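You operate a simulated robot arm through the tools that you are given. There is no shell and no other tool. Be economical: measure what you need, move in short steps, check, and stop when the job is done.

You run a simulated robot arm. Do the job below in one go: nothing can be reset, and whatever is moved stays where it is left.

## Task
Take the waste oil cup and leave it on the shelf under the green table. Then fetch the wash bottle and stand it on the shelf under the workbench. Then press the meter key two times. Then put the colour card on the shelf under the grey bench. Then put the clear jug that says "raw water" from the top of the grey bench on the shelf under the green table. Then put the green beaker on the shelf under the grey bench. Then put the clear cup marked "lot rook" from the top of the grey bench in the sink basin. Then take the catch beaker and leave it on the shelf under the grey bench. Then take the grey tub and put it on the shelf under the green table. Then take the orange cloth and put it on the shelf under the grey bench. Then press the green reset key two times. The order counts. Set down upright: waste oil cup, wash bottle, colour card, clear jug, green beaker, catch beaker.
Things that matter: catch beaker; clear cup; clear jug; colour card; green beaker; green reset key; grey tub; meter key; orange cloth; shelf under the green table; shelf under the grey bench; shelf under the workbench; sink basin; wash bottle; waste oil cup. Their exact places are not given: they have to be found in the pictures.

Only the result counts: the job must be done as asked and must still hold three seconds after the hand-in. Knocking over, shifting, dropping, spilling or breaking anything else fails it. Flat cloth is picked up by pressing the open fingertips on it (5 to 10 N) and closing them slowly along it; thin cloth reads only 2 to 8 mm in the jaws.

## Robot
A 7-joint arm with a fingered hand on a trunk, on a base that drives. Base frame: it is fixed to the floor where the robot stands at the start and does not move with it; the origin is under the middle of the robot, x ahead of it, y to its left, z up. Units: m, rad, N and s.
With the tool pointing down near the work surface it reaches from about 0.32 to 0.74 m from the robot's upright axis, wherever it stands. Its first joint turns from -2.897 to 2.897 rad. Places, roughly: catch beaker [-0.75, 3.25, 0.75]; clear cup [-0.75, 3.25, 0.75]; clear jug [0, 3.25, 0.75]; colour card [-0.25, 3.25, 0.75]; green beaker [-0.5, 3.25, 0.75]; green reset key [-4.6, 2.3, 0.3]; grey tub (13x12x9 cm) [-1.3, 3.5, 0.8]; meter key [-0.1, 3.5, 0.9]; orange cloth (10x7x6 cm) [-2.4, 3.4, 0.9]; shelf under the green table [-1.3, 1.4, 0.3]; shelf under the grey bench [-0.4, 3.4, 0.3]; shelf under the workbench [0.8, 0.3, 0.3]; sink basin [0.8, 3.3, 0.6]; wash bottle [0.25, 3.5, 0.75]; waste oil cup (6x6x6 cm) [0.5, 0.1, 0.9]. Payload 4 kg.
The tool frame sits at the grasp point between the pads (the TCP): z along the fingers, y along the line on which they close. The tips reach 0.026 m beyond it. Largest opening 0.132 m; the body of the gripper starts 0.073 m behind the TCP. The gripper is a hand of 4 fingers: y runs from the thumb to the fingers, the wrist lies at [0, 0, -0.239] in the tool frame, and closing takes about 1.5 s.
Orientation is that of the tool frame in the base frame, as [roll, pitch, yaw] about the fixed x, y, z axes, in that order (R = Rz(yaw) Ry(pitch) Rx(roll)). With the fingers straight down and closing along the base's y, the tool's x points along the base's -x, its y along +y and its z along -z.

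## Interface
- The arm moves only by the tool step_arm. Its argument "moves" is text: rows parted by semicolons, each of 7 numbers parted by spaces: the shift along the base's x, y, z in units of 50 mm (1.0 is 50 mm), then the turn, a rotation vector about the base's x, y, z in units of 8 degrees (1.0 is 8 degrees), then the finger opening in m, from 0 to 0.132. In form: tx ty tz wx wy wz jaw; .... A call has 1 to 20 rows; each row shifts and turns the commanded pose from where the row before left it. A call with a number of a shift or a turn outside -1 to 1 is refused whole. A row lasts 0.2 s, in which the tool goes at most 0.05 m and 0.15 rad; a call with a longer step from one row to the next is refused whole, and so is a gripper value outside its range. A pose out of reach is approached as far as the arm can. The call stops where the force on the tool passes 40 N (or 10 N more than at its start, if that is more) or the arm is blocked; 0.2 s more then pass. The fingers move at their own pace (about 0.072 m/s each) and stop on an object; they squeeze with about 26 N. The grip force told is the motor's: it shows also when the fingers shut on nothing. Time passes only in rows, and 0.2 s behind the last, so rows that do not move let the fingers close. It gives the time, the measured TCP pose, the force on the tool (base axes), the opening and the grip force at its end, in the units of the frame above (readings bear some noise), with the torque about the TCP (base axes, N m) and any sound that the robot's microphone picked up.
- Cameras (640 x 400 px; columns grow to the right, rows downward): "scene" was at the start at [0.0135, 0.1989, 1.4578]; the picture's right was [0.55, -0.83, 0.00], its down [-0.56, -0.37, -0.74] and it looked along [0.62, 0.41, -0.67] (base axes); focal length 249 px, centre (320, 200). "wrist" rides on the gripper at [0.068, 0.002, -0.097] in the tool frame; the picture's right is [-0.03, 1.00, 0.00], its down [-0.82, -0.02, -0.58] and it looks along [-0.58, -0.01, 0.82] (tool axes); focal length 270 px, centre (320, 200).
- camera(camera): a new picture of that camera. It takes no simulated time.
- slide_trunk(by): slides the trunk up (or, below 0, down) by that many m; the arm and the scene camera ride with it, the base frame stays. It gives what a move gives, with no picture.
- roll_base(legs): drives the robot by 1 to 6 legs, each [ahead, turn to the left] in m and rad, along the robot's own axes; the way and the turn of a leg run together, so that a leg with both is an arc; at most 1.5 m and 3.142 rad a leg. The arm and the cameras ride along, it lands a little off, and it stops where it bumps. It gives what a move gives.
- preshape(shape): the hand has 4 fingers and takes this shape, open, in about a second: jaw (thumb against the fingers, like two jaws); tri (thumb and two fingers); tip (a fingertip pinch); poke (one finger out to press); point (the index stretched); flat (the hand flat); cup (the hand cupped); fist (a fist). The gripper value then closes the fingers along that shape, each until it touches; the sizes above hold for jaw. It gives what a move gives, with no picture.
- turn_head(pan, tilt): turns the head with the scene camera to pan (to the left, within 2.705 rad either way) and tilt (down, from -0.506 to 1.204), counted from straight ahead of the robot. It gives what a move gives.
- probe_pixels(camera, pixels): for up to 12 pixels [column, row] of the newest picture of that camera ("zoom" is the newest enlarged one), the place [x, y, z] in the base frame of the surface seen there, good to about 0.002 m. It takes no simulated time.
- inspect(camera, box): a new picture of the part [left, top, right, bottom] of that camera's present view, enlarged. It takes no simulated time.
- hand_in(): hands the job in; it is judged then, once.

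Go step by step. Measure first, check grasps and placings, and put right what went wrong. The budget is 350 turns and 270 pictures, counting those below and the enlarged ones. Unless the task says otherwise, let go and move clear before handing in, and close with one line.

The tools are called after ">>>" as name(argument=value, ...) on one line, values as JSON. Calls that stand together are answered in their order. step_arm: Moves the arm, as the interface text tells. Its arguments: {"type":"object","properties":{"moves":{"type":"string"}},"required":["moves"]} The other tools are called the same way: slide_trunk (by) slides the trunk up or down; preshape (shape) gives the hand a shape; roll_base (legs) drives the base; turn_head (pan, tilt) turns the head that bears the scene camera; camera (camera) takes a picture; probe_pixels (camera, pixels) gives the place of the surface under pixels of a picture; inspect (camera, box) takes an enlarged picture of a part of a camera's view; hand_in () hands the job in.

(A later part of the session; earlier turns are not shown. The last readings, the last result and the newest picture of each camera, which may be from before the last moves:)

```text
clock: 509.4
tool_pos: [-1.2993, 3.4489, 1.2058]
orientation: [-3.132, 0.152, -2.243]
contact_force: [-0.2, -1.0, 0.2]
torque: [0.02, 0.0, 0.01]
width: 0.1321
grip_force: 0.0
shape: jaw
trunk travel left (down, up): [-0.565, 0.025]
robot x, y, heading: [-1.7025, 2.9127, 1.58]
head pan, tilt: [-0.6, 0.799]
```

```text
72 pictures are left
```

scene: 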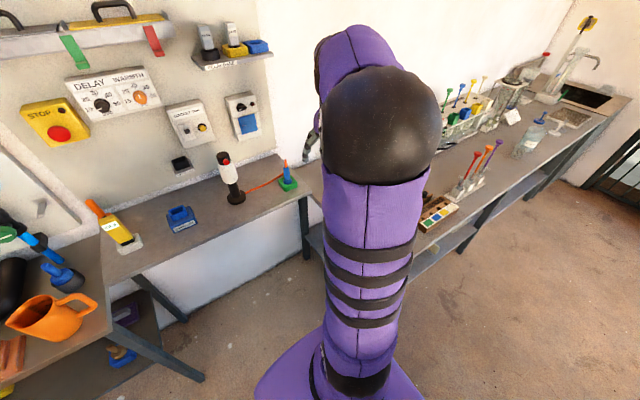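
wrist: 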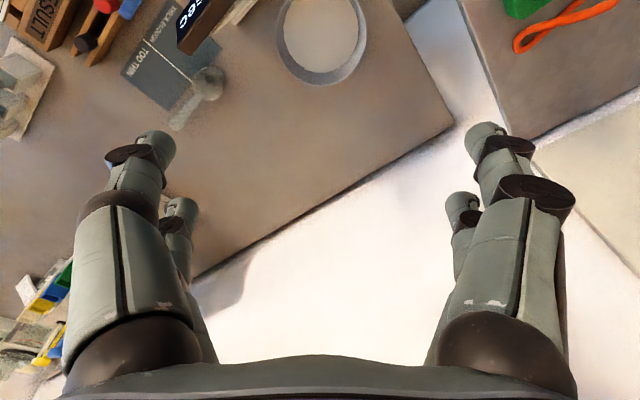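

>>> step_arm(moves="0.2 0.16 -0.4 0 0 0 0.132; 0 0 -0.8 0 0 0 0.132; 0 0 -0.8 0 0 0 0.132; 0 0 0 0 0 0 0.132")

>>> camera(camera="wrist")

```text
clock: 510.4
tool_pos: [-1.2894, 3.4562, 1.105]
orientation: [-3.134, 0.153, -2.243]
contact_force: [-0.4, -0.1, 0.9]
torque: [0.0, 0.0, 0.01]
width: 0.1319
grip_force: 0.1
shape: jaw
trunk travel left (down, up): [-0.565, 0.025]
robot x, y, heading: [-1.7025, 2.9122, 1.58]
head pan, tilt: [-0.6, 0.799]
```

```text
71 pictures are left
```

wrist: 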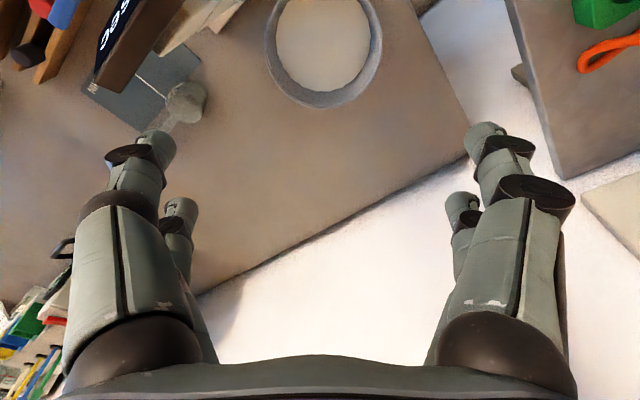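

>>> probe_pixels(camera="wrist", pixels=[[267, 40], [380, 40], [322, 107], [300, 102], [345, 103], [274, 70], [373, 70], [266, 20], [382, 25]])

```text
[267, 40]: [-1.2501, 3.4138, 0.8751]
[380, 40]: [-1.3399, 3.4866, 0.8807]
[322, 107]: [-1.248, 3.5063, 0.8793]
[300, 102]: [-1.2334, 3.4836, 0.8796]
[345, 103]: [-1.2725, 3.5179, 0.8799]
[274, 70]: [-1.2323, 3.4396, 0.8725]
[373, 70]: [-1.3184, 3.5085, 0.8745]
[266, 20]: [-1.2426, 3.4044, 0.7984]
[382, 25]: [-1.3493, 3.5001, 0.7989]
```

Along the closing axis the hand is aligned within 1 mm. I'll descend to just above the rim and check.

>>> step_arm(moves="0 0.02 -0.7 0 0 0 0.132; 0 0 -0.8 0 0 0 0.132; 0 0 -0.8 0 0 0 0.132; 0 0 -0.8 0 0 0 0.132; 0 0 -0.4 0 0 0 0.132; 0 0 0 0 0 0 0.132")

>>> camera(camera="wrist")

>>> camera(camera="scene")

```text
clock: 511.8
tool_pos: [-1.2894, 3.4576, 0.9313]
orientation: [-3.134, 0.153, -2.245]
contact_force: [0.2, -0.2, -0.4]
torque: [0.0, -0.02, 0.04]
width: 0.1319
grip_force: 0.0
shape: jaw
trunk travel left (down, up): [-0.565, 0.025]
robot x, y, heading: [-1.7025, 2.9079, 1.582]
head pan, tilt: [-0.6, 0.799]
```

```text
70 pictures are left
```

wrist: 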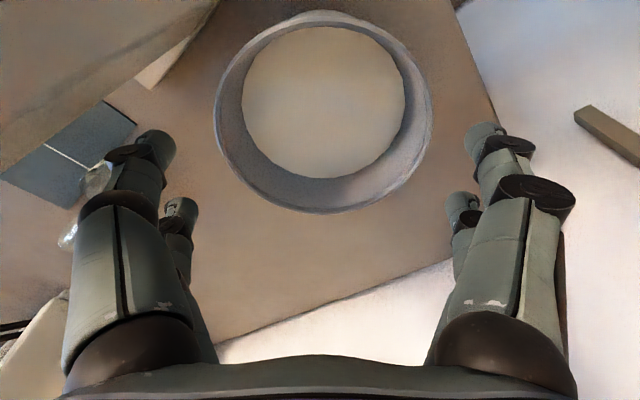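

```text
69 pictures are left
```

scene: 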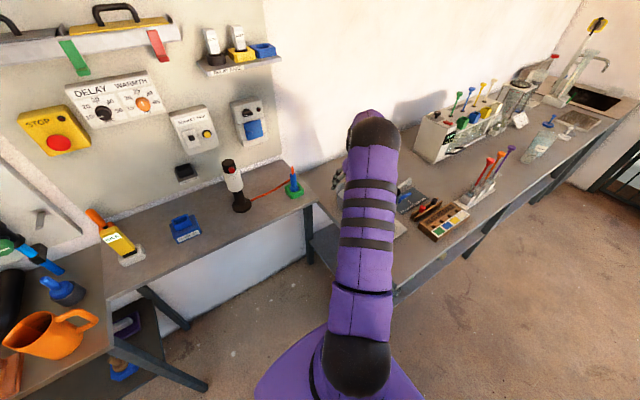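

Both sides clear the rim. With a 1 mm correction I'll descend to z 0.85.

>>> step_arm(moves="-0.02 0.02 -0.3 0 0 0 0.132; 0 0 -0.3 0 0 0 0.132; 0 0 -0.3 0 0 0 0.132; 0 0 -0.3 0 0 0 0.132; 0 0 -0.3 0 0 0 0.132; 0 0 -0.12 0 0 0 0.132; 0 0 0 0 0 0 0.132")

>>> camera(camera="wrist")

```text
clock: 513.4
tool_pos: [-1.289, 3.4585, 0.8527]
orientation: [-3.134, 0.161, -2.243]
contact_force: [3.7, -2.2, 24.1]
torque: [-0.25, -0.15, -0.03]
width: 0.1317
grip_force: 0.1
shape: jaw
trunk travel left (down, up): [-0.565, 0.025]
robot x, y, heading: [-1.7009, 2.9076, 1.578]
head pan, tilt: [-0.6, 0.799]
```

```text
68 pictures are left
```

wrist: 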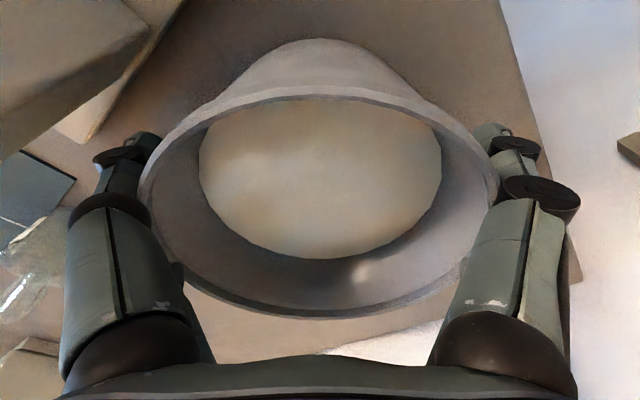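

There's 24 N upward: the finger segments are pressing on the rim. I'll rise about 8 mm until the force vanishes, then close.

>>> step_arm(moves="0 0 0.1 0 0 0 0.132; 0 0 0.06 0 0 0 0.132; 0 0 0 0 0 0 0.132")

>>> camera(camera="wrist")

```text
clock: 514.2
tool_pos: [-1.2907, 3.4583, 0.8557]
orientation: [-3.131, 0.148, -2.243]
contact_force: [0.0, -0.1, -2.2]
torque: [-0.06, -0.12, -0.04]
width: 0.132
grip_force: 0.0
shape: jaw
trunk travel left (down, up): [-0.565, 0.025]
robot x, y, heading: [-1.7031, 2.9075, 1.579]
head pan, tilt: [-0.6, 0.799]
```

```text
67 pictures are left
```

wrist: 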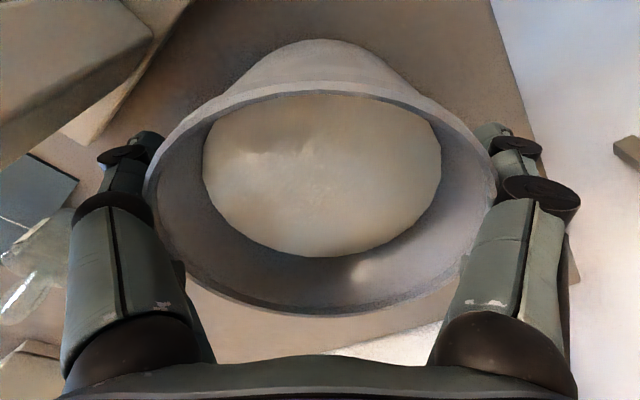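

The force is gone and the tub sits snugly between the fingers. I'll close slowly.

>>> step_arm(moves="0 0 0 0 0 0 0.125; 0 0 0 0 0 0 0.12; 0 0 0 0 0 0 0.115; 0 0 0 0 0 0 0.11; 0 0 0 0 0 0 0.1; 0 0 0 0 0 0 0.09; 0 0 0 0 0 0 0.09; 0 0 0 0 0 0 0.09")

>>> camera(camera="wrist")

```text
clock: 516.0
tool_pos: [-1.2911, 3.4589, 0.8572]
orientation: [-3.133, 0.153, -2.243]
contact_force: [0.1, -0.2, 0.5]
torque: [0.0, 0.01, 0.02]
width: 0.0951
grip_force: 25.8
shape: jaw
trunk travel left (down, up): [-0.565, 0.025]
robot x, y, heading: [-1.7022, 2.9076, 1.575]
head pan, tilt: [-0.6, 0.799]
```

```text
66 pictures are left
```

wrist: 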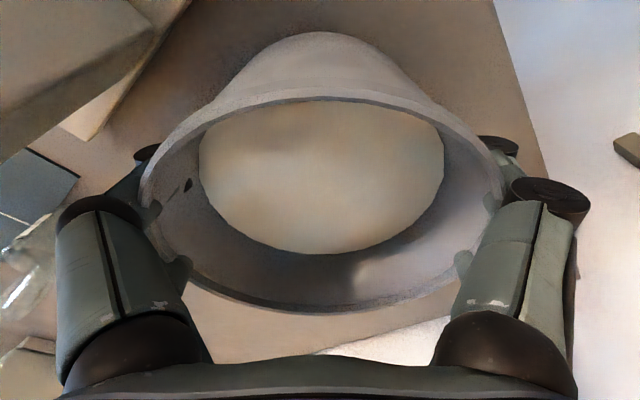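

Gripped with 26 N at the lower wall. Test lift.

>>> step_arm(moves="0 0 0.1 0 0 0 0.08; 0 0 0.2 0 0 0 0.08; 0 0 0.3 0 0 0 0.08; 0 0 0.4 0 0 0 0.08; 0 0 0 0 0 0 0.08")

>>> camera(camera="wrist")

```text
clock: 517.2
tool_pos: [-1.2899, 3.4585, 0.9071]
orientation: [-3.132, 0.155, -2.242]
contact_force: [-0.5, -0.5, -3.9]
torque: [-0.01, -0.01, 0.0]
width: 0.0949
grip_force: 26.0
shape: jaw
trunk travel left (down, up): [-0.565, 0.025]
robot x, y, heading: [-1.7061, 2.9092, 1.577]
head pan, tilt: [-0.6, 0.799]
```

```text
65 pictures are left
```

wrist: 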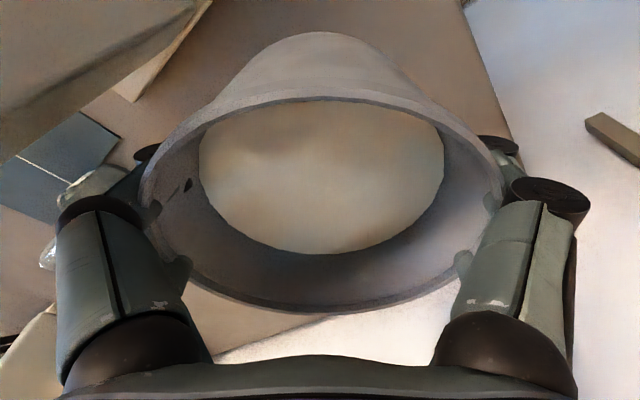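

Lifted at about 0.4 kg. I'll raise it above the display height, pull back left and turn the hand forward.

>>> step_arm(moves="0 0 0.7 0 0 0 0.08; 0 0 0.8 0 0 0 0.08; 0 0 0.8 0 0 0 0.08; 0 0 0.8 0 0 0 0.08; 0 0 0.8 0 0 0 0.08; 0 0 0.8 0 0 0 0.08; 0 0 0.8 0 0 0 0.08; -0.5 -0.4 0 0 0 0.5 0.08; -0.6 -0.5 0 0 0 0.7 0.08; -0.6 -0.5 0 0 0 0.7 0.08; -0.6 -0.5 0 0 0 0.7 0.08; -0.6 -0.5 0 0 0 0.7 0.08; -0.6 -0.4 0 0 0 0.7 0.08; -0.6 -0.3 0 0 0 0.7 0.08; -0.6 -0.2 0 0 0 0.1 0.08; -0.6 0 0 0 0 0 0.08; -0.6 0 0 0 0 0 0.08; 0 0 0 0 0 0 0.08")

>>> camera(camera="wrist")

>>> camera(camera="scene")

```text
clock: 521.0
tool_pos: [-1.5849, 3.2939, 1.1822]
orientation: [-3.132, 0.153, -1.572]
contact_force: [-0.6, -0.5, -4.6]
torque: [-0.03, -0.01, 0.0]
width: 0.0948
grip_force: 25.8
shape: jaw
trunk travel left (down, up): [-0.565, 0.025]
robot x, y, heading: [-1.7, 2.9101, 1.577]
head pan, tilt: [-0.6, 0.799]
```

```text
64 pictures are left
```

wrist: 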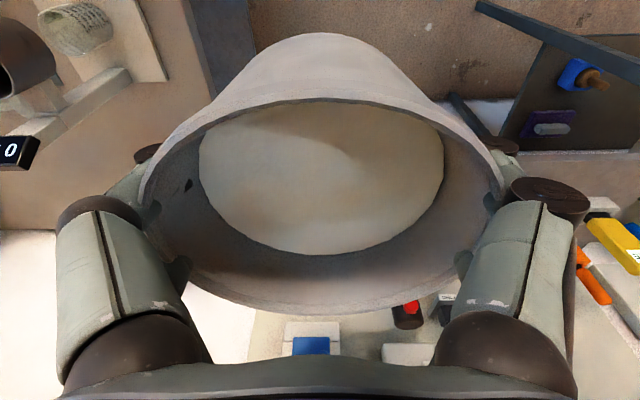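

```text
63 pictures are left
```

scene: 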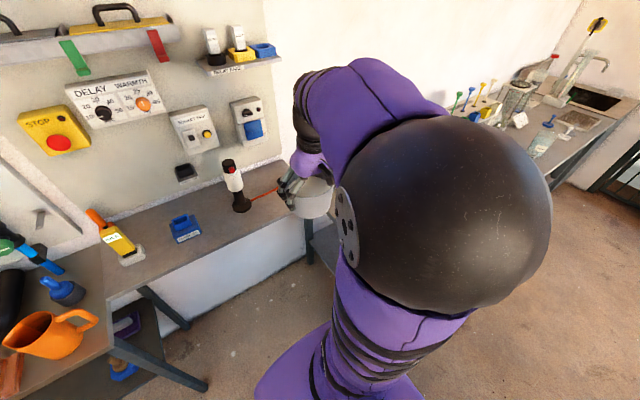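

The tub is secure and level. I'll back out and drive to the green table's +y side.

>>> roll_base(legs=[[-0.52, 0], [0, -1.571], [0.24, 0], [0, -1.571]])

>>> turn_head(pan=0.1, tilt=0.85)

>>> camera(camera="scene")

```text
clock: 533.8
tool_pos: [-1.5754, 2.0089, 1.1808]
orientation: [-3.132, 0.154, 1.567]
contact_force: [0.4, 1.0, -3.6]
torque: [-0.02, 0.0, 0.0]
width: 0.0948
grip_force: 26.2
shape: jaw
trunk travel left (down, up): [-0.565, 0.025]
robot x, y, heading: [-1.4595, 2.3868, -1.57]
head pan, tilt: [-0.6, 0.799]
```

```text
clock: 534.9
tool_pos: [-1.5773, 2.007, 1.1812]
orientation: [-3.132, 0.155, 1.569]
contact_force: [-0.5, 0.2, -4.6]
torque: [0.01, 0.01, 0.02]
width: 0.0947
grip_force: 25.3
shape: jaw
trunk travel left (down, up): [-0.565, 0.025]
robot x, y, heading: [-1.4603, 2.3922, -1.564]
head pan, tilt: [0.099, 0.85]
```

```text
62 pictures are left
```

scene: 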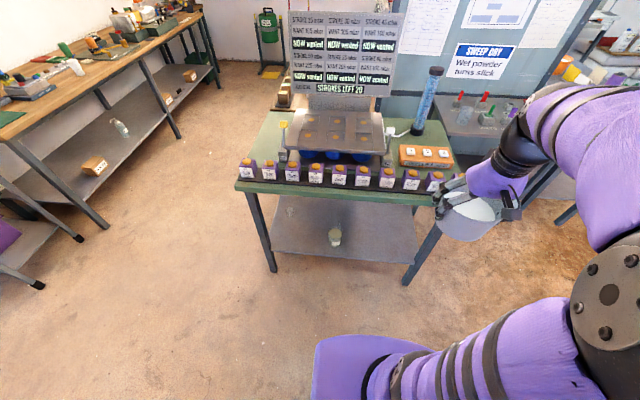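

>>> probe_pixels(camera="scene", pixels=[[405, 280], [415, 255], [400, 265], [335, 237], [292, 212], [375, 225], [275, 268], [440, 205], [345, 258]])

```text
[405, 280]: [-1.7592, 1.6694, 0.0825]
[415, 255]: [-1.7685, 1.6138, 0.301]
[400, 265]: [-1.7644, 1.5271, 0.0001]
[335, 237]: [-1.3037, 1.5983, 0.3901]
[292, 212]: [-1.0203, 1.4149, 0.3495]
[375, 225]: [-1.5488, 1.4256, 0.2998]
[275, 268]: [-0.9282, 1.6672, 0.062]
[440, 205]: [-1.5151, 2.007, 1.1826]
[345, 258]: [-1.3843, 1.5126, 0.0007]
```

>>> slide_trunk(by=-0.15)

>>> slide_trunk(by=-0.4)

>>> step_arm(moves="0.2 -0.4 -0.2 0 0 0 0.08; 0.2 -0.5 -0.3 0 0 0 0.08; 0.2 -0.5 -0.4 0 0 0 0.08; 0 -0.5 -0.5 0 0 0 0.08; 0 -0.5 -0.5 0 0 0 0.08; 0 -0.4 -0.6 0 0 0 0.08; 0 0 -0.7 0 0 0 0.08; 0 0 -0.6 0 0 0 0.08; 0 0 0 0 0 0 0.08")

>>> camera(camera="scene")

```text
clock: 536.6
tool_pos: [-1.577, 2.0077, 1.0316]
orientation: [-3.134, 0.154, 1.567]
contact_force: [0.0, 0.1, -4.8]
torque: [0.0, 0.02, 0.0]
width: 0.0945
grip_force: 26.6
shape: jaw
trunk travel left (down, up): [-0.415, 0.175]
robot x, y, heading: [-1.4596, 2.391, -1.565]
head pan, tilt: [0.099, 0.85]
```

```text
clock: 540.5
tool_pos: [-1.578, 2.0079, 0.6317]
orientation: [-3.133, 0.154, 1.568]
contact_force: [0.4, -0.6, -2.9]
torque: [0.02, 0.04, 0.0]
width: 0.0951
grip_force: 25.9
shape: jaw
trunk travel left (down, up): [-0.015, 0.575]
robot x, y, heading: [-1.46, 2.3908, -1.569]
head pan, tilt: [0.099, 0.85]
```

```text
clock: 542.5
tool_pos: [-1.5457, 1.868, 0.4418]
orientation: [-3.133, 0.154, 1.568]
contact_force: [1.0, 0.3, -3.6]
torque: [0.02, 0.0, -0.02]
width: 0.0942
grip_force: 26.5
shape: jaw
trunk travel left (down, up): [-0.015, 0.575]
robot x, y, heading: [-1.4605, 2.3923, -1.566]
head pan, tilt: [0.099, 0.85]
```

```text
61 pictures are left
```

scene: 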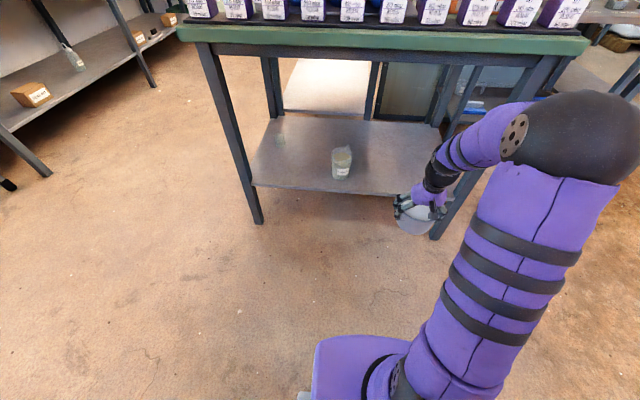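

>>> roll_base(legs=[[0.2, 0]])

>>> step_arm(moves="0.1 -0.4 -0.1 0 0 0 0.08; 0 -0.5 -0.2 0 0 0 0.08; 0 -0.5 -0.3 0 0 0 0.08; 0 -0.3 -0.3 0 0 0 0.08; 0 0 0 0 0 0 0.08")

>>> camera(camera="scene")

>>> camera(camera="wrist")

```text
clock: 544.1
tool_pos: [-1.5457, 1.6657, 0.4418]
orientation: [-3.132, 0.154, 1.567]
contact_force: [-0.4, 0.7, -4.4]
torque: [-0.02, -0.01, -0.01]
width: 0.0946
grip_force: 25.9
shape: jaw
trunk travel left (down, up): [-0.015, 0.575]
robot x, y, heading: [-1.458, 2.1908, -1.566]
head pan, tilt: [0.099, 0.85]
```

```text
clock: 545.3
tool_pos: [-1.5399, 1.5808, 0.3958]
orientation: [-3.133, 0.153, 1.569]
contact_force: [-0.5, -1.2, -3.2]
torque: [0.06, 0.02, -0.03]
width: 0.0948
grip_force: 26.2
shape: jaw
trunk travel left (down, up): [-0.015, 0.575]
robot x, y, heading: [-1.4625, 2.19, -1.571]
head pan, tilt: [0.099, 0.85]
```

```text
60 pictures are left
```

scene: 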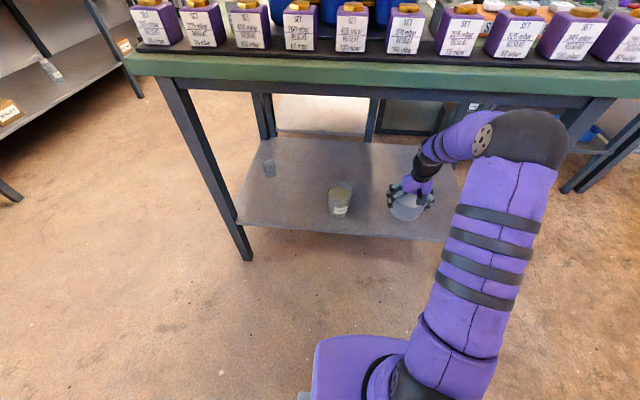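

```text
59 pictures are left
```

wrist: 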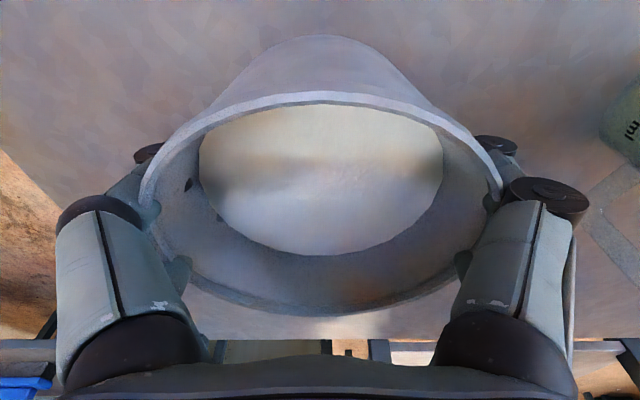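

Good spacing from the jug. I'll lower to contact at z ≈ 0.357.

>>> step_arm(moves="0 0 -0.35 0 0 0 0.08; 0 0 -0.2 0 0 0 0.08; 0 0 -0.12 0 0 0 0.08; 0 0 0 0 0 0 0.08")

>>> step_arm(moves="0 0 -0.06 0 0 0 0.08; 0 0 -0.05 0 0 0 0.08; 0 0 0 0 0 0 0.08")

```text
clock: 546.3
tool_pos: [-1.5409, 1.5814, 0.3626]
orientation: [-3.132, 0.152, 1.566]
contact_force: [-0.3, -0.8, -3.7]
torque: [0.01, 0.04, 0.05]
width: 0.0945
grip_force: 25.8
shape: jaw
trunk travel left (down, up): [-0.015, 0.575]
robot x, y, heading: [-1.4579, 2.1884, -1.569]
head pan, tilt: [0.099, 0.85]
```

```text
clock: 547.1
tool_pos: [-1.5421, 1.5816, 0.3571]
orientation: [-3.132, 0.151, 1.569]
contact_force: [-0.5, 0.4, -4.5]
torque: [0.04, -0.01, -0.01]
width: 0.0947
grip_force: 26.6
shape: jaw
trunk travel left (down, up): [-0.015, 0.575]
robot x, y, heading: [-1.4626, 2.1856, -1.569]
head pan, tilt: [0.099, 0.85]
```

>>> step_arm(moves="0 0 -0.05 0 0 0 0.08; 0 0 -0.04 0 0 0 0.08; 0 0 0 0 0 0 0.08")

```text
clock: 547.9
tool_pos: [-1.5404, 1.5815, 0.3544]
orientation: [-3.133, 0.157, 1.567]
contact_force: [-0.3, 4.3, 15.1]
torque: [-0.53, -0.3, 0.1]
width: 0.0945
grip_force: 26.0
shape: jaw
trunk travel left (down, up): [-0.015, 0.575]
robot x, y, heading: [-1.458, 2.1917, -1.57]
head pan, tilt: [0.099, 0.85]
```

Touched down. I'll ease, open fully, then rise straight up out of the tub before backing away.

>>> step_arm(moves="0 0 0.03 0 0 0 0.09; 0 0 0 0 0 0 0.11; 0 0 0 0 0 0 0.125; 0 0 0 0 0 0 0.132; 0 0 0 0 0 0 0.132; 0 0 0 0 0 0 0.132")

>>> preshape(shape="jaw")

>>> camera(camera="wrist")

```text
clock: 549.3
tool_pos: [-1.5409, 1.5823, 0.3554]
orientation: [-3.132, 0.155, 1.566]
contact_force: [0.5, 5.1, 11.4]
torque: [-0.1, 0.07, -0.06]
width: 0.1317
grip_force: 0.1
shape: jaw
trunk travel left (down, up): [-0.015, 0.575]
robot x, y, heading: [-1.459, 2.1927, -1.571]
head pan, tilt: [0.099, 0.85]
```

```text
clock: 550.2
tool_pos: [-1.5405, 1.5823, 0.3537]
orientation: [-3.134, 0.153, 1.566]
contact_force: [-1.1, 4.6, 13.1]
torque: [-0.11, 0.11, -0.03]
width: 0.1317
grip_force: 0.1
shape: jaw
trunk travel left (down, up): [-0.015, 0.575]
robot x, y, heading: [-1.457, 2.19, -1.569]
head pan, tilt: [0.099, 0.85]
```

```text
58 pictures are left
```

wrist: 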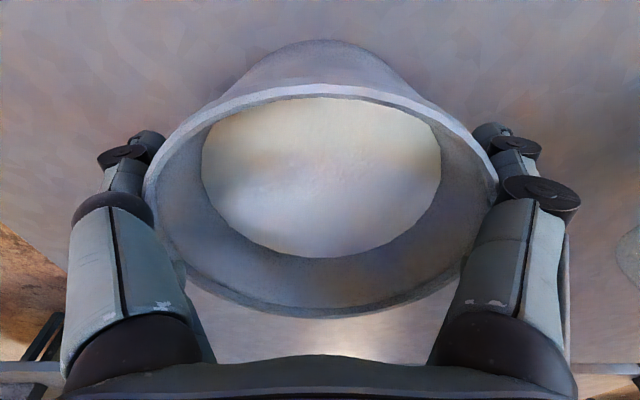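

Open; a knuckle still touches the rim a little (about 12 N, pressing down). I'll rise slowly and check the force.

>>> step_arm(moves="0 0 0.06 0 0 0 0.132; 0 0 0.06 0 0 0 0.132; 0 0 0.1 0 0 0 0.132; 0 0 0 0 0 0 0.132")

>>> camera(camera="wrist")

```text
clock: 551.2
tool_pos: [-1.5402, 1.5814, 0.3658]
orientation: [-3.133, 0.153, 1.567]
contact_force: [-0.1, 0.1, -0.1]
torque: [0.0, 0.0, 0.0]
width: 0.1322
grip_force: 0.1
shape: jaw
trunk travel left (down, up): [-0.015, 0.575]
robot x, y, heading: [-1.4609, 2.1887, -1.569]
head pan, tilt: [0.099, 0.85]
```

```text
57 pictures are left
```

wrist: 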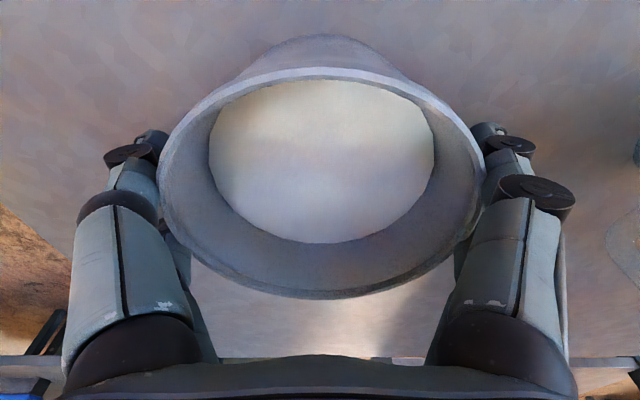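

Free of forces. I'll continue up, then back out.

>>> step_arm(moves="0 0 0.3 0 0 0 0.132; 0 0 0.4 0 0 0 0.132; 0 0 0.5 0 0 0 0.132; 0 0.5 0.1 0 0 0 0.132; 0 0.6 0 0 0 0 0.132; 0 0 0 0 0 0 0.132")

>>> camera(camera="wrist")

>>> roll_base(legs=[[-0.2, 0]])

>>> slide_trunk(by=0.4)

>>> camera(camera="scene")

```text
clock: 552.6
tool_pos: [-1.5421, 1.6368, 0.4299]
orientation: [-3.132, 0.154, 1.566]
contact_force: [0.0, 0.1, 0.6]
torque: [0.0, -0.01, 0.04]
width: 0.1318
grip_force: 0.1
shape: jaw
trunk travel left (down, up): [-0.015, 0.575]
robot x, y, heading: [-1.4537, 2.1898, -1.565]
head pan, tilt: [0.099, 0.85]
```

```text
56 pictures are left
```

wrist: 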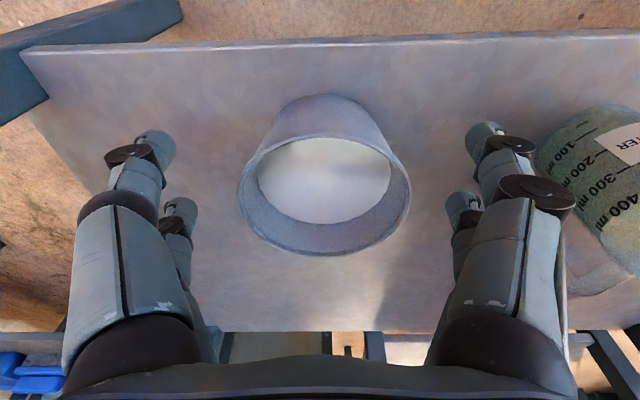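

```text
clock: 554.2
tool_pos: [-1.5419, 1.8359, 0.4305]
orientation: [-3.132, 0.155, 1.568]
contact_force: [1.0, 0.1, 0.0]
torque: [-0.02, 0.02, -0.01]
width: 0.132
grip_force: 0.0
shape: jaw
trunk travel left (down, up): [-0.015, 0.575]
robot x, y, heading: [-1.459, 2.3901, -1.569]
head pan, tilt: [0.099, 0.85]
```

```text
clock: 558.0
tool_pos: [-1.5419, 1.8366, 0.8304]
orientation: [-3.133, 0.154, 1.569]
contact_force: [-0.2, -0.5, -0.3]
torque: [0.02, 0.0, 0.01]
width: 0.1318
grip_force: 0.1
shape: jaw
trunk travel left (down, up): [-0.415, 0.175]
robot x, y, heading: [-1.4568, 2.3927, -1.565]
head pan, tilt: [0.099, 0.85]
```

```text
55 pictures are left
```

scene: 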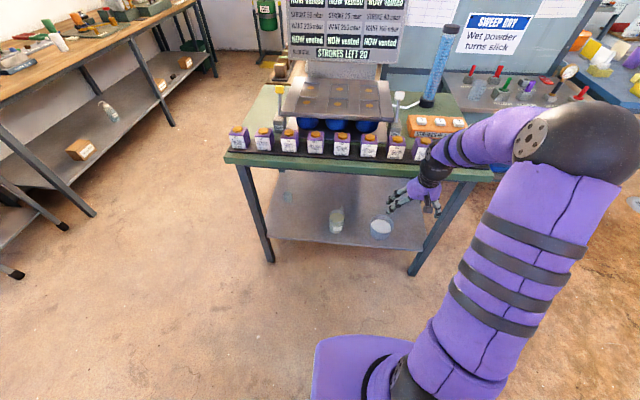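

The tub stands on the shelf next to the jug. Next the orange cloth near (-2.4, 3.4): I'll fold the arm and look that way.

>>> step_arm(moves="0.2 0.3 0.9 0 0 0 0.1; 0.2 0.4 0.9 0 0 0 0.1; 0.2 0.4 0.9 0 0 0 0.1; 0.2 0.4 0.9 0 0 0 0.1; 0.2 0.4 0.9 0 0 0 0.1; 0 0 0.6 0 0 0 0.1; 0 0 0 0 0 0 0.1")

>>> roll_base(legs=[[0, -1.571]])

>>> turn_head(pan=-0.4, tilt=0.55)

>>> camera(camera="scene")

```text
refused: row 2 steps farther than a row can; nothing moved
```

```text
clock: 562.6
tool_pos: [-2.012, 2.4698, 0.8308]
orientation: [-3.134, 0.154, -0.001]
contact_force: [0.3, -0.2, 0.1]
torque: [-0.02, 0.03, -0.01]
width: 0.1322
grip_force: 0.1
shape: jaw
trunk travel left (down, up): [-0.415, 0.175]
robot x, y, heading: [-1.459, 2.3913, -3.135]
head pan, tilt: [0.099, 0.85]
```

```text
clock: 563.6
tool_pos: [-2.0119, 2.471, 0.8305]
orientation: [-3.132, 0.152, 0.0]
contact_force: [-0.4, -0.5, 0.3]
torque: [-0.02, -0.01, 0.01]
width: 0.1321
grip_force: 0.0
shape: jaw
trunk travel left (down, up): [-0.415, 0.175]
robot x, y, heading: [-1.4542, 2.3899, -3.129]
head pan, tilt: [-0.4, 0.55]
```

```text
54 pictures are left
```

scene: 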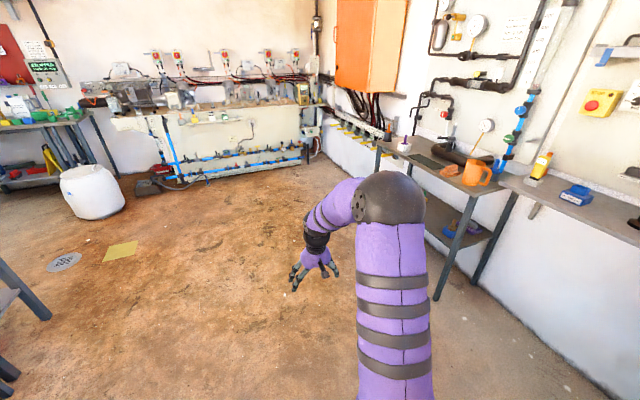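

>>> step_arm(moves="0.3 0 0.8 0 0 0 0.1; 0.4 0 0.8 0 0 0 0.1; 0.5 0 0.8 0 0 0 0.1; 0.5 0 0.8 0 0 0 0.1; 0.5 0 0.8 0 0 0 0.1; 0.4 0 0.8 0 0 0 0.1; 0 0 0 0 0 0 0.1")

>>> roll_base(legs=[[0.93, 0], [0, -1.571], [0.2, 0]])

>>> turn_head(pan=0.0, tilt=0.7)

>>> camera(camera="scene")

>>> camera(camera="wrist")

```text
clock: 565.2
tool_pos: [-1.881, 2.4694, 1.0699]
orientation: [-3.133, 0.154, 0.0]
contact_force: [0.0, -0.8, 0.1]
torque: [0.04, 0.02, -0.01]
width: 0.1005
grip_force: 0.1
shape: jaw
trunk travel left (down, up): [-0.415, 0.175]
robot x, y, heading: [-1.4627, 2.3904, -3.134]
head pan, tilt: [-0.4, 0.55]
```

```text
clock: 575.4
tool_pos: [-2.3155, 3.0068, 1.0697]
orientation: [-3.132, 0.154, -1.554]
contact_force: [0.4, -0.3, -0.4]
torque: [0.02, 0.02, 0.0]
width: 0.1004
grip_force: 0.1
shape: jaw
trunk travel left (down, up): [-0.415, 0.175]
robot x, y, heading: [-2.389, 2.5837, 1.599]
head pan, tilt: [-0.4, 0.55]
```

```text
clock: 576.2
tool_pos: [-2.3149, 3.0074, 1.0698]
orientation: [-3.132, 0.153, -1.554]
contact_force: [0.4, -0.3, -0.4]
torque: [0.03, 0.0, 0.02]
width: 0.1004
grip_force: 0.1
shape: jaw
trunk travel left (down, up): [-0.415, 0.175]
robot x, y, heading: [-2.3901, 2.585, 1.599]
head pan, tilt: [0.0, 0.7]
```

```text
53 pictures are left
```

scene: 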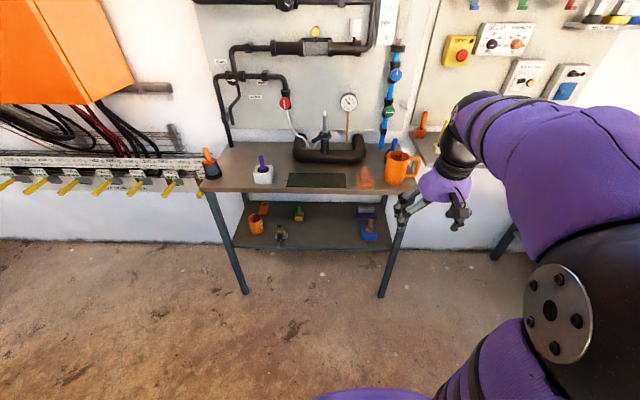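

```text
52 pictures are left
```

wrist: 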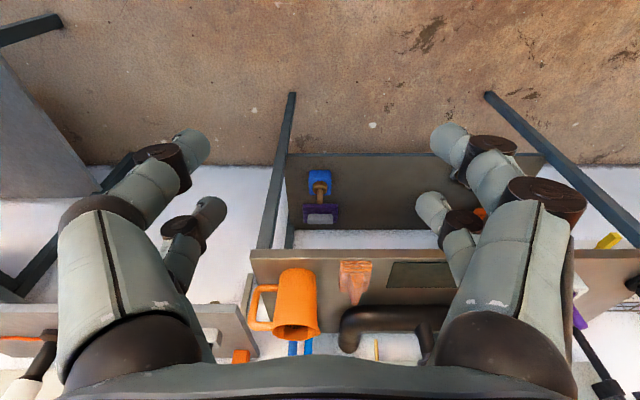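

>>> inspect(camera="wrist", box=[250, 230, 470, 370])

>>> inspect(camera="scene", box=[330, 120, 440, 220])

>>> probe_pixels(camera="zoom", pixels=[[200, 215], [180, 190], [165, 240], [185, 265], [235, 270], [210, 245], [215, 190], [250, 240], [300, 200], [120, 240], [200, 285], [330, 180]])

```text
2.86 times, centred on (360, 300) of wrist
```

zoom: 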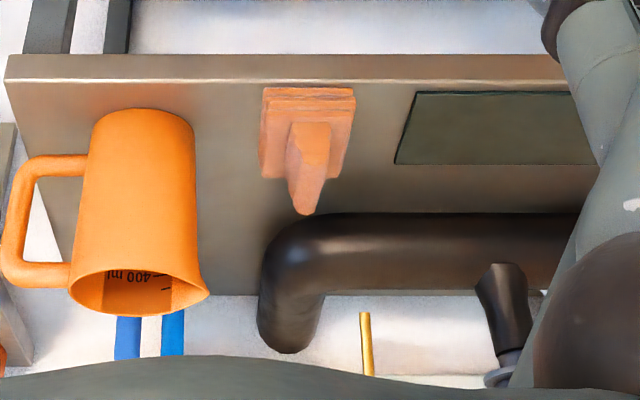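

```text
4.00 times, centred on (385, 170) of scene
```

zoom: 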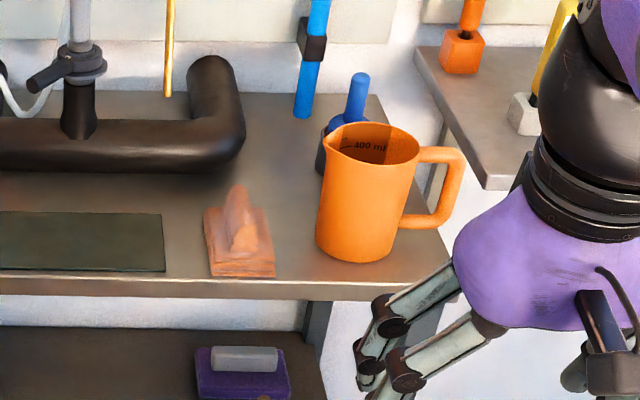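

```text
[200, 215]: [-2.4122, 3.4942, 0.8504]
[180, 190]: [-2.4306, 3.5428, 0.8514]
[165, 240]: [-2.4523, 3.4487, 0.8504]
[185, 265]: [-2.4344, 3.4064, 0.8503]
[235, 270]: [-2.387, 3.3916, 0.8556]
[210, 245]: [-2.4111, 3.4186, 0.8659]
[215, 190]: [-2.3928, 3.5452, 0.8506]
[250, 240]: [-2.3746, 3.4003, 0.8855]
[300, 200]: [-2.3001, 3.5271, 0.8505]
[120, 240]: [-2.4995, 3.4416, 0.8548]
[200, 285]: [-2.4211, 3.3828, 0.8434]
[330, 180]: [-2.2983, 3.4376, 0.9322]
```

The cloth is a folded pad with an upright tuft in its middle, so I can pinch the tuft along x. Probing the tuft.

>>> probe_pixels(camera="zoom", pixels=[[238, 192], [240, 210], [240, 230], [228, 235], [254, 240], [242, 245], [232, 215], [248, 215], [210, 270], [272, 272], [205, 215], [262, 212]])

>>> probe_pixels(camera="wrist", pixels=[[355, 300], [357, 285], [359, 275], [352, 278], [365, 278], [343, 265], [372, 265], [340, 290], [355, 263]])

```text
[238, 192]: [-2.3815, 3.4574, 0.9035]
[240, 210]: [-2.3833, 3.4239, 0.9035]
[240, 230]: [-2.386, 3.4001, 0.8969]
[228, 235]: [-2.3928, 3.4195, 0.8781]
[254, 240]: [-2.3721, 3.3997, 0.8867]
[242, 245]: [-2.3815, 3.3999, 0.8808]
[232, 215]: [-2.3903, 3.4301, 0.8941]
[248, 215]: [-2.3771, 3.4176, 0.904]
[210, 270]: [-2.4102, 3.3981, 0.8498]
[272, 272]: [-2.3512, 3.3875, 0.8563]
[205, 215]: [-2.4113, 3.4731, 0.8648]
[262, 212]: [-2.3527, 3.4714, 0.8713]
```

```text
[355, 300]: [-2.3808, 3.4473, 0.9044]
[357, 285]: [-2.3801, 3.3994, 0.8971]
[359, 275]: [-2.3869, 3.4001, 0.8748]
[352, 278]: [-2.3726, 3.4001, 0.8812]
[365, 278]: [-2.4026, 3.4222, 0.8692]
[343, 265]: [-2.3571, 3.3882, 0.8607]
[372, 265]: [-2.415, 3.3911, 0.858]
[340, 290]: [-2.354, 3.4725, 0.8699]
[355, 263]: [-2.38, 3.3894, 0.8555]
```

>>> probe_pixels(camera="zoom", pixels=[[328, 137], [345, 130], [320, 225], [327, 160], [400, 170], [372, 180], [340, 95], [355, 80]])

```text
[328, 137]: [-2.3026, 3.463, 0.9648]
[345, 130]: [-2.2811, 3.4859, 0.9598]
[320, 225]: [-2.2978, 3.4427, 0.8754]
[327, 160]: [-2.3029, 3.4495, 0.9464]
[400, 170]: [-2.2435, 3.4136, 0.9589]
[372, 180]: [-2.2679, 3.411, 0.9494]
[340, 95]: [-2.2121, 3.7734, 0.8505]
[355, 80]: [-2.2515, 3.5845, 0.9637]
```

The mug's spout tip is at (-2.303, 3.463, 0.965), leaving the palm about 1.5 cm. I'll drive in 0.22 and line up over the tuft.

>>> roll_base(legs=[[0.22, 0]])

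>>> step_arm(moves="-0.4 0.5 0 0 0 0 0.06; -0.5 0.6 0 0 0 0 0.06; -0.3 0.6 0 0 0 0 0.06; 0 0.6 0 0 0 0 0.06; 0 0.6 0 0 0 0 0.06; 0 0.6 0 0 0 0 0.06; 0 0 0 0 0 0 0.06")

>>> camera(camera="wrist")

```text
clock: 578.0
tool_pos: [-2.3217, 3.2323, 1.0694]
orientation: [-3.134, 0.153, -1.553]
contact_force: [-0.2, -0.6, 0.8]
torque: [0.0, 0.01, -0.05]
width: 0.1005
grip_force: 0.1
shape: jaw
trunk travel left (down, up): [-0.415, 0.175]
robot x, y, heading: [-2.3934, 2.8092, 1.598]
head pan, tilt: [0.0, 0.7]
```

```text
clock: 579.5
tool_pos: [-2.3808, 3.4061, 1.0691]
orientation: [-3.132, 0.153, -1.552]
contact_force: [-0.4, 1.1, 1.1]
torque: [-0.05, 0.0, 0.03]
width: 0.0606
grip_force: 0.0
shape: jaw
trunk travel left (down, up): [-0.415, 0.175]
robot x, y, heading: [-2.397, 2.8068, 1.598]
head pan, tilt: [0.0, 0.7]
```

```text
49 pictures are left
```

wrist: 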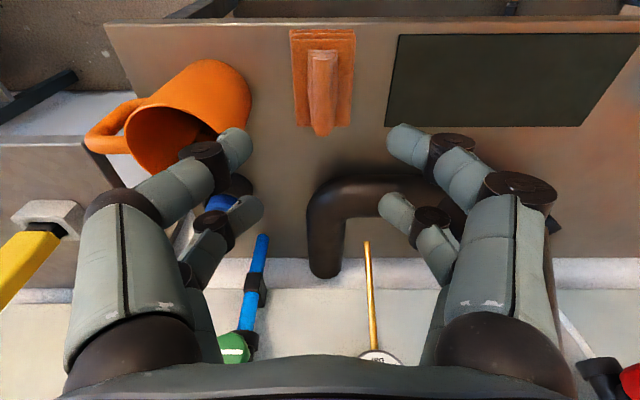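

>>> probe_pixels(camera="wrist", pixels=[[325, 190], [345, 185], [321, 60], [318, 130], [322, 100], [345, 240], [220, 90], [245, 100]])

>>> step_arm(moves="0 0.45 -0.6 0 0 0 0.06; 0 0 -0.8 0 0 0 0.06; 0 0 -0.7 0 0 0 0.06; 0 0 0 0 0 0 0.06")

>>> camera(camera="wrist")

```text
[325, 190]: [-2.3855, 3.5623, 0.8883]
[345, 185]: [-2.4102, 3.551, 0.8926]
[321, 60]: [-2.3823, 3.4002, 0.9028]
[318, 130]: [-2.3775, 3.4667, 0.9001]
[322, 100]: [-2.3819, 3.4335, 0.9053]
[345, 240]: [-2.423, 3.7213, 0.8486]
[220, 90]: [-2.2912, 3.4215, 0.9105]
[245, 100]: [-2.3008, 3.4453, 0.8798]
```

```text
clock: 580.5
tool_pos: [-2.3823, 3.4295, 0.9639]
orientation: [-3.132, 0.153, -1.553]
contact_force: [0.1, 0.1, -0.3]
torque: [0.01, 0.0, 0.0]
width: 0.0606
grip_force: 0.0
shape: jaw
trunk travel left (down, up): [-0.415, 0.175]
robot x, y, heading: [-2.3942, 2.8028, 1.596]
head pan, tilt: [0.0, 0.7]
```

```text
48 pictures are left
```

wrist: 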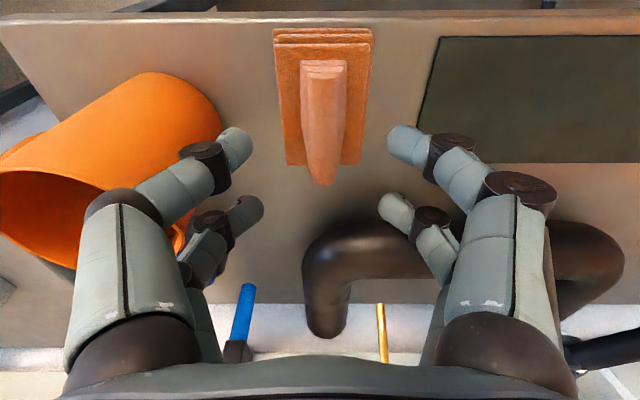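

The left knuckles come near the mug, so I'll narrow the opening to 0.045 and re-check.

>>> step_arm(moves="-0.04 0 0 0 0 0 0.045; 0 0 0 0 0 0 0.045; 0 0 0 0 0 0 0.045")

>>> camera(camera="wrist")

>>> probe_pixels(camera="wrist", pixels=[[200, 155], [205, 220], [130, 200], [180, 180], [215, 150], [180, 265], [115, 205], [170, 225], [186, 240], [240, 150], [395, 145]])

```text
clock: 581.4
tool_pos: [-2.3834, 3.4291, 0.9645]
orientation: [-3.133, 0.154, -1.554]
contact_force: [-0.2, 0.5, -1.3]
torque: [-0.02, -0.03, -0.01]
width: 0.0454
grip_force: 0.1
shape: jaw
trunk travel left (down, up): [-0.415, 0.175]
robot x, y, heading: [-2.392, 2.8083, 1.597]
head pan, tilt: [0.0, 0.7]
```

```text
47 pictures are left
```

wrist: 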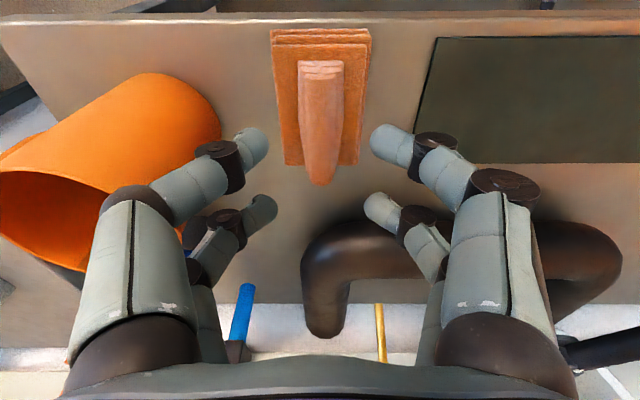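

```text
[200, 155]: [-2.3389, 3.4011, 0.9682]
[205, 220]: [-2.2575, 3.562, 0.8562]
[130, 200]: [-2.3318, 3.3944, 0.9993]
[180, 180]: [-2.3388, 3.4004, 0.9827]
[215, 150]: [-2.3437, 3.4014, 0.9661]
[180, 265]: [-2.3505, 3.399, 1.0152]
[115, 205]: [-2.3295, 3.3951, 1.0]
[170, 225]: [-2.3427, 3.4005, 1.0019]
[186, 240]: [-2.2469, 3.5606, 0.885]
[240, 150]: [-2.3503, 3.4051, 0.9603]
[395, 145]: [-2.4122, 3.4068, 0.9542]
```

The tips are centred on the tuft. I'll descend so they sit just above the pad base (TCP z ≈ 0.900) and close slowly.

>>> step_arm(moves="0 0 -0.5 0 0 0 0.045; 0 0 -0.5 0 0 0 0.045; 0 0 -0.3 0 0 0 0.045; 0 0 0 0 0 0 0.045")

>>> step_arm(moves="0 0 0 0 0 0 0.035; 0 0 0 0 0 0 0.025; 0 0 0 0 0 0 0.015; 0 0 0 0 0 0 0.005; 0 0 0 0 0 0 0.002; 0 0 0 0 0 0 0.002; 0 0 0 0 0 0 0.002")

>>> camera(camera="wrist")

```text
clock: 582.4
tool_pos: [-2.3832, 3.4294, 0.9008]
orientation: [-3.133, 0.154, -1.553]
contact_force: [-0.3, 0.5, 2.4]
torque: [-0.05, 0.14, 0.01]
width: 0.0454
grip_force: 0.1
shape: jaw
trunk travel left (down, up): [-0.415, 0.175]
robot x, y, heading: [-2.3911, 2.8107, 1.599]
head pan, tilt: [0.0, 0.7]
```

```text
clock: 584.0
tool_pos: [-2.3832, 3.4286, 0.9006]
orientation: [-3.133, 0.154, -1.553]
contact_force: [0.9, 0.1, -0.3]
torque: [0.0, 0.0, 0.0]
width: 0.0183
grip_force: 26.4
shape: jaw
trunk travel left (down, up): [-0.415, 0.175]
robot x, y, heading: [-2.3985, 2.8075, 1.6]
head pan, tilt: [0.0, 0.7]
```

```text
46 pictures are left
```

wrist: 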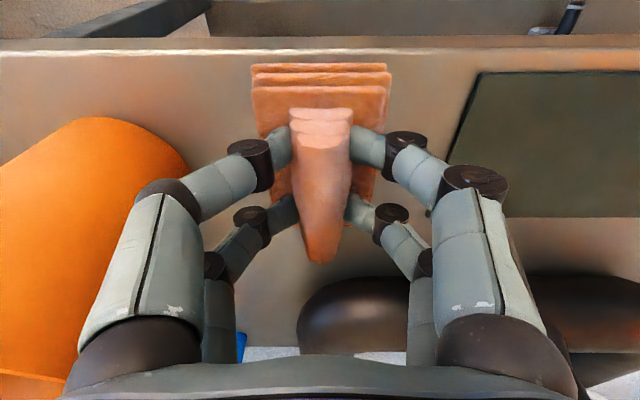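

The tuft is pinched at 18 mm with 26 N. I'll lift straight up and check.

>>> step_arm(moves="0 0 0.2 0 0 0 0.002; 0 0 0.4 0 0 0 0.002; 0 0 0.7 0 0 0 0.002; 0 0 0.8 0 0 0 0.002; 0 0 0.8 0 0 0 0.002; 0 -0.3 0.6 0 0 0 0.002; 0 -0.8 0 0 0 0 0.002; 0 -0.8 0 0 0 0 0.002; 0 -0.8 0 0 0 0 0.002; 0 -0.8 0 0 0 0 0.002; 0 0 0 0 0 0 0.002")

>>> camera(camera="wrist")

>>> camera(camera="scene")

```text
clock: 586.4
tool_pos: [-2.3821, 3.2524, 1.0745]
orientation: [-3.133, 0.154, -1.553]
contact_force: [0.3, 0.0, -0.7]
torque: [0.01, 0.0, -0.02]
width: 0.0185
grip_force: 26.1
shape: jaw
trunk travel left (down, up): [-0.415, 0.175]
robot x, y, heading: [-2.395, 2.8084, 1.602]
head pan, tilt: [0.0, 0.7]
```

```text
45 pictures are left
```

wrist: 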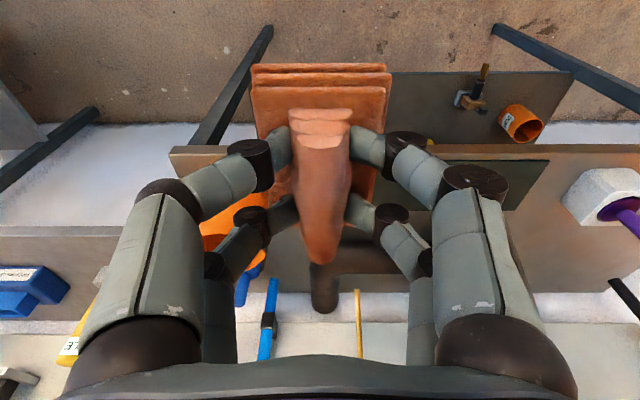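

```text
44 pictures are left
```

scene: 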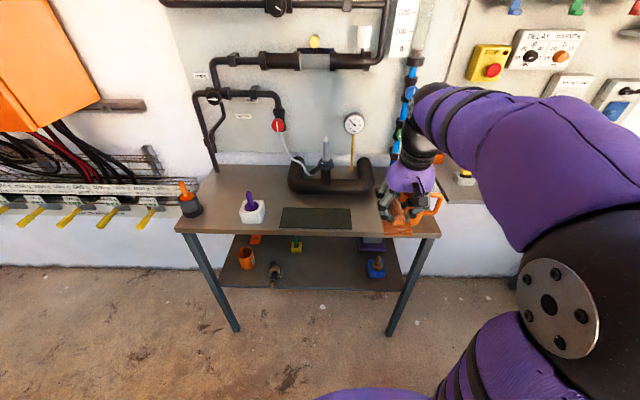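

The cloth is held. I'll drive back to the grey bench and place it on the shelf between the card (-0.80) and the white cups (-0.55).

>>> roll_base(legs=[[-0.42, 0], [0, -1.6], [0.85, 0], [0.85, 0], [0, 1.571]])

>>> turn_head(pan=0.0, tilt=0.85)

>>> camera(camera="scene")

```text
clock: 605.7
tool_pos: [-0.6412, 2.8134, 1.0744]
orientation: [-3.134, 0.155, -1.613]
contact_force: [0.2, -0.4, -1.2]
torque: [-0.01, 0.02, -0.03]
width: 0.0185
grip_force: 25.8
shape: jaw
trunk travel left (down, up): [-0.415, 0.175]
robot x, y, heading: [-0.6778, 2.3673, 1.544]
head pan, tilt: [0.0, 0.7]
```

```text
clock: 606.4
tool_pos: [-0.6411, 2.8129, 1.0742]
orientation: [-3.131, 0.155, -1.613]
contact_force: [0.1, 0.7, -1.7]
torque: [-0.03, 0.01, 0.0]
width: 0.0182
grip_force: 26.3
shape: jaw
trunk travel left (down, up): [-0.415, 0.175]
robot x, y, heading: [-0.6793, 2.3716, 1.547]
head pan, tilt: [0.0, 0.85]
```

```text
43 pictures are left
```

scene: 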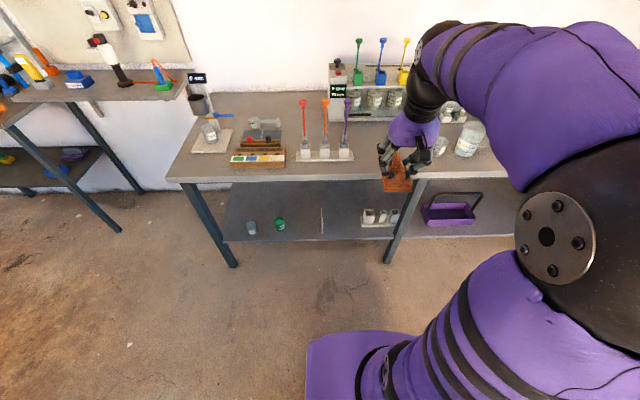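

>>> inspect(camera="scene", box=[210, 180, 430, 270])

>>> probe_pixels(camera="scene", pixels=[[321, 210], [321, 235], [363, 225], [366, 210], [340, 238], [252, 235], [280, 228]])

>>> slide_trunk(by=-0.4)

```text
2.91 times, centred on (320, 225) of scene
```

zoom: 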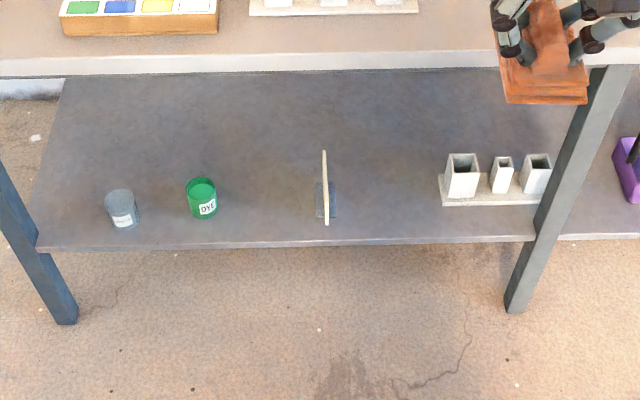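

```text
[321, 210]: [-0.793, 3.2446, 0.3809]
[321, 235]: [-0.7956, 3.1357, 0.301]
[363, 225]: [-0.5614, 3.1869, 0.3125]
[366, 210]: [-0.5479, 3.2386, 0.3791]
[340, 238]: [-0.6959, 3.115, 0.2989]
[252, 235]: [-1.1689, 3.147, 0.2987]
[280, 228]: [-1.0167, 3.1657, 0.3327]
```

```text
clock: 610.2
tool_pos: [-0.6402, 2.813, 0.6745]
orientation: [-3.133, 0.154, -1.612]
contact_force: [-0.2, 0.3, -0.2]
torque: [0.01, -0.02, -0.01]
width: 0.0186
grip_force: 26.2
shape: jaw
trunk travel left (down, up): [-0.015, 0.575]
robot x, y, heading: [-0.6748, 2.373, 1.547]
head pan, tilt: [0.0, 0.85]
```

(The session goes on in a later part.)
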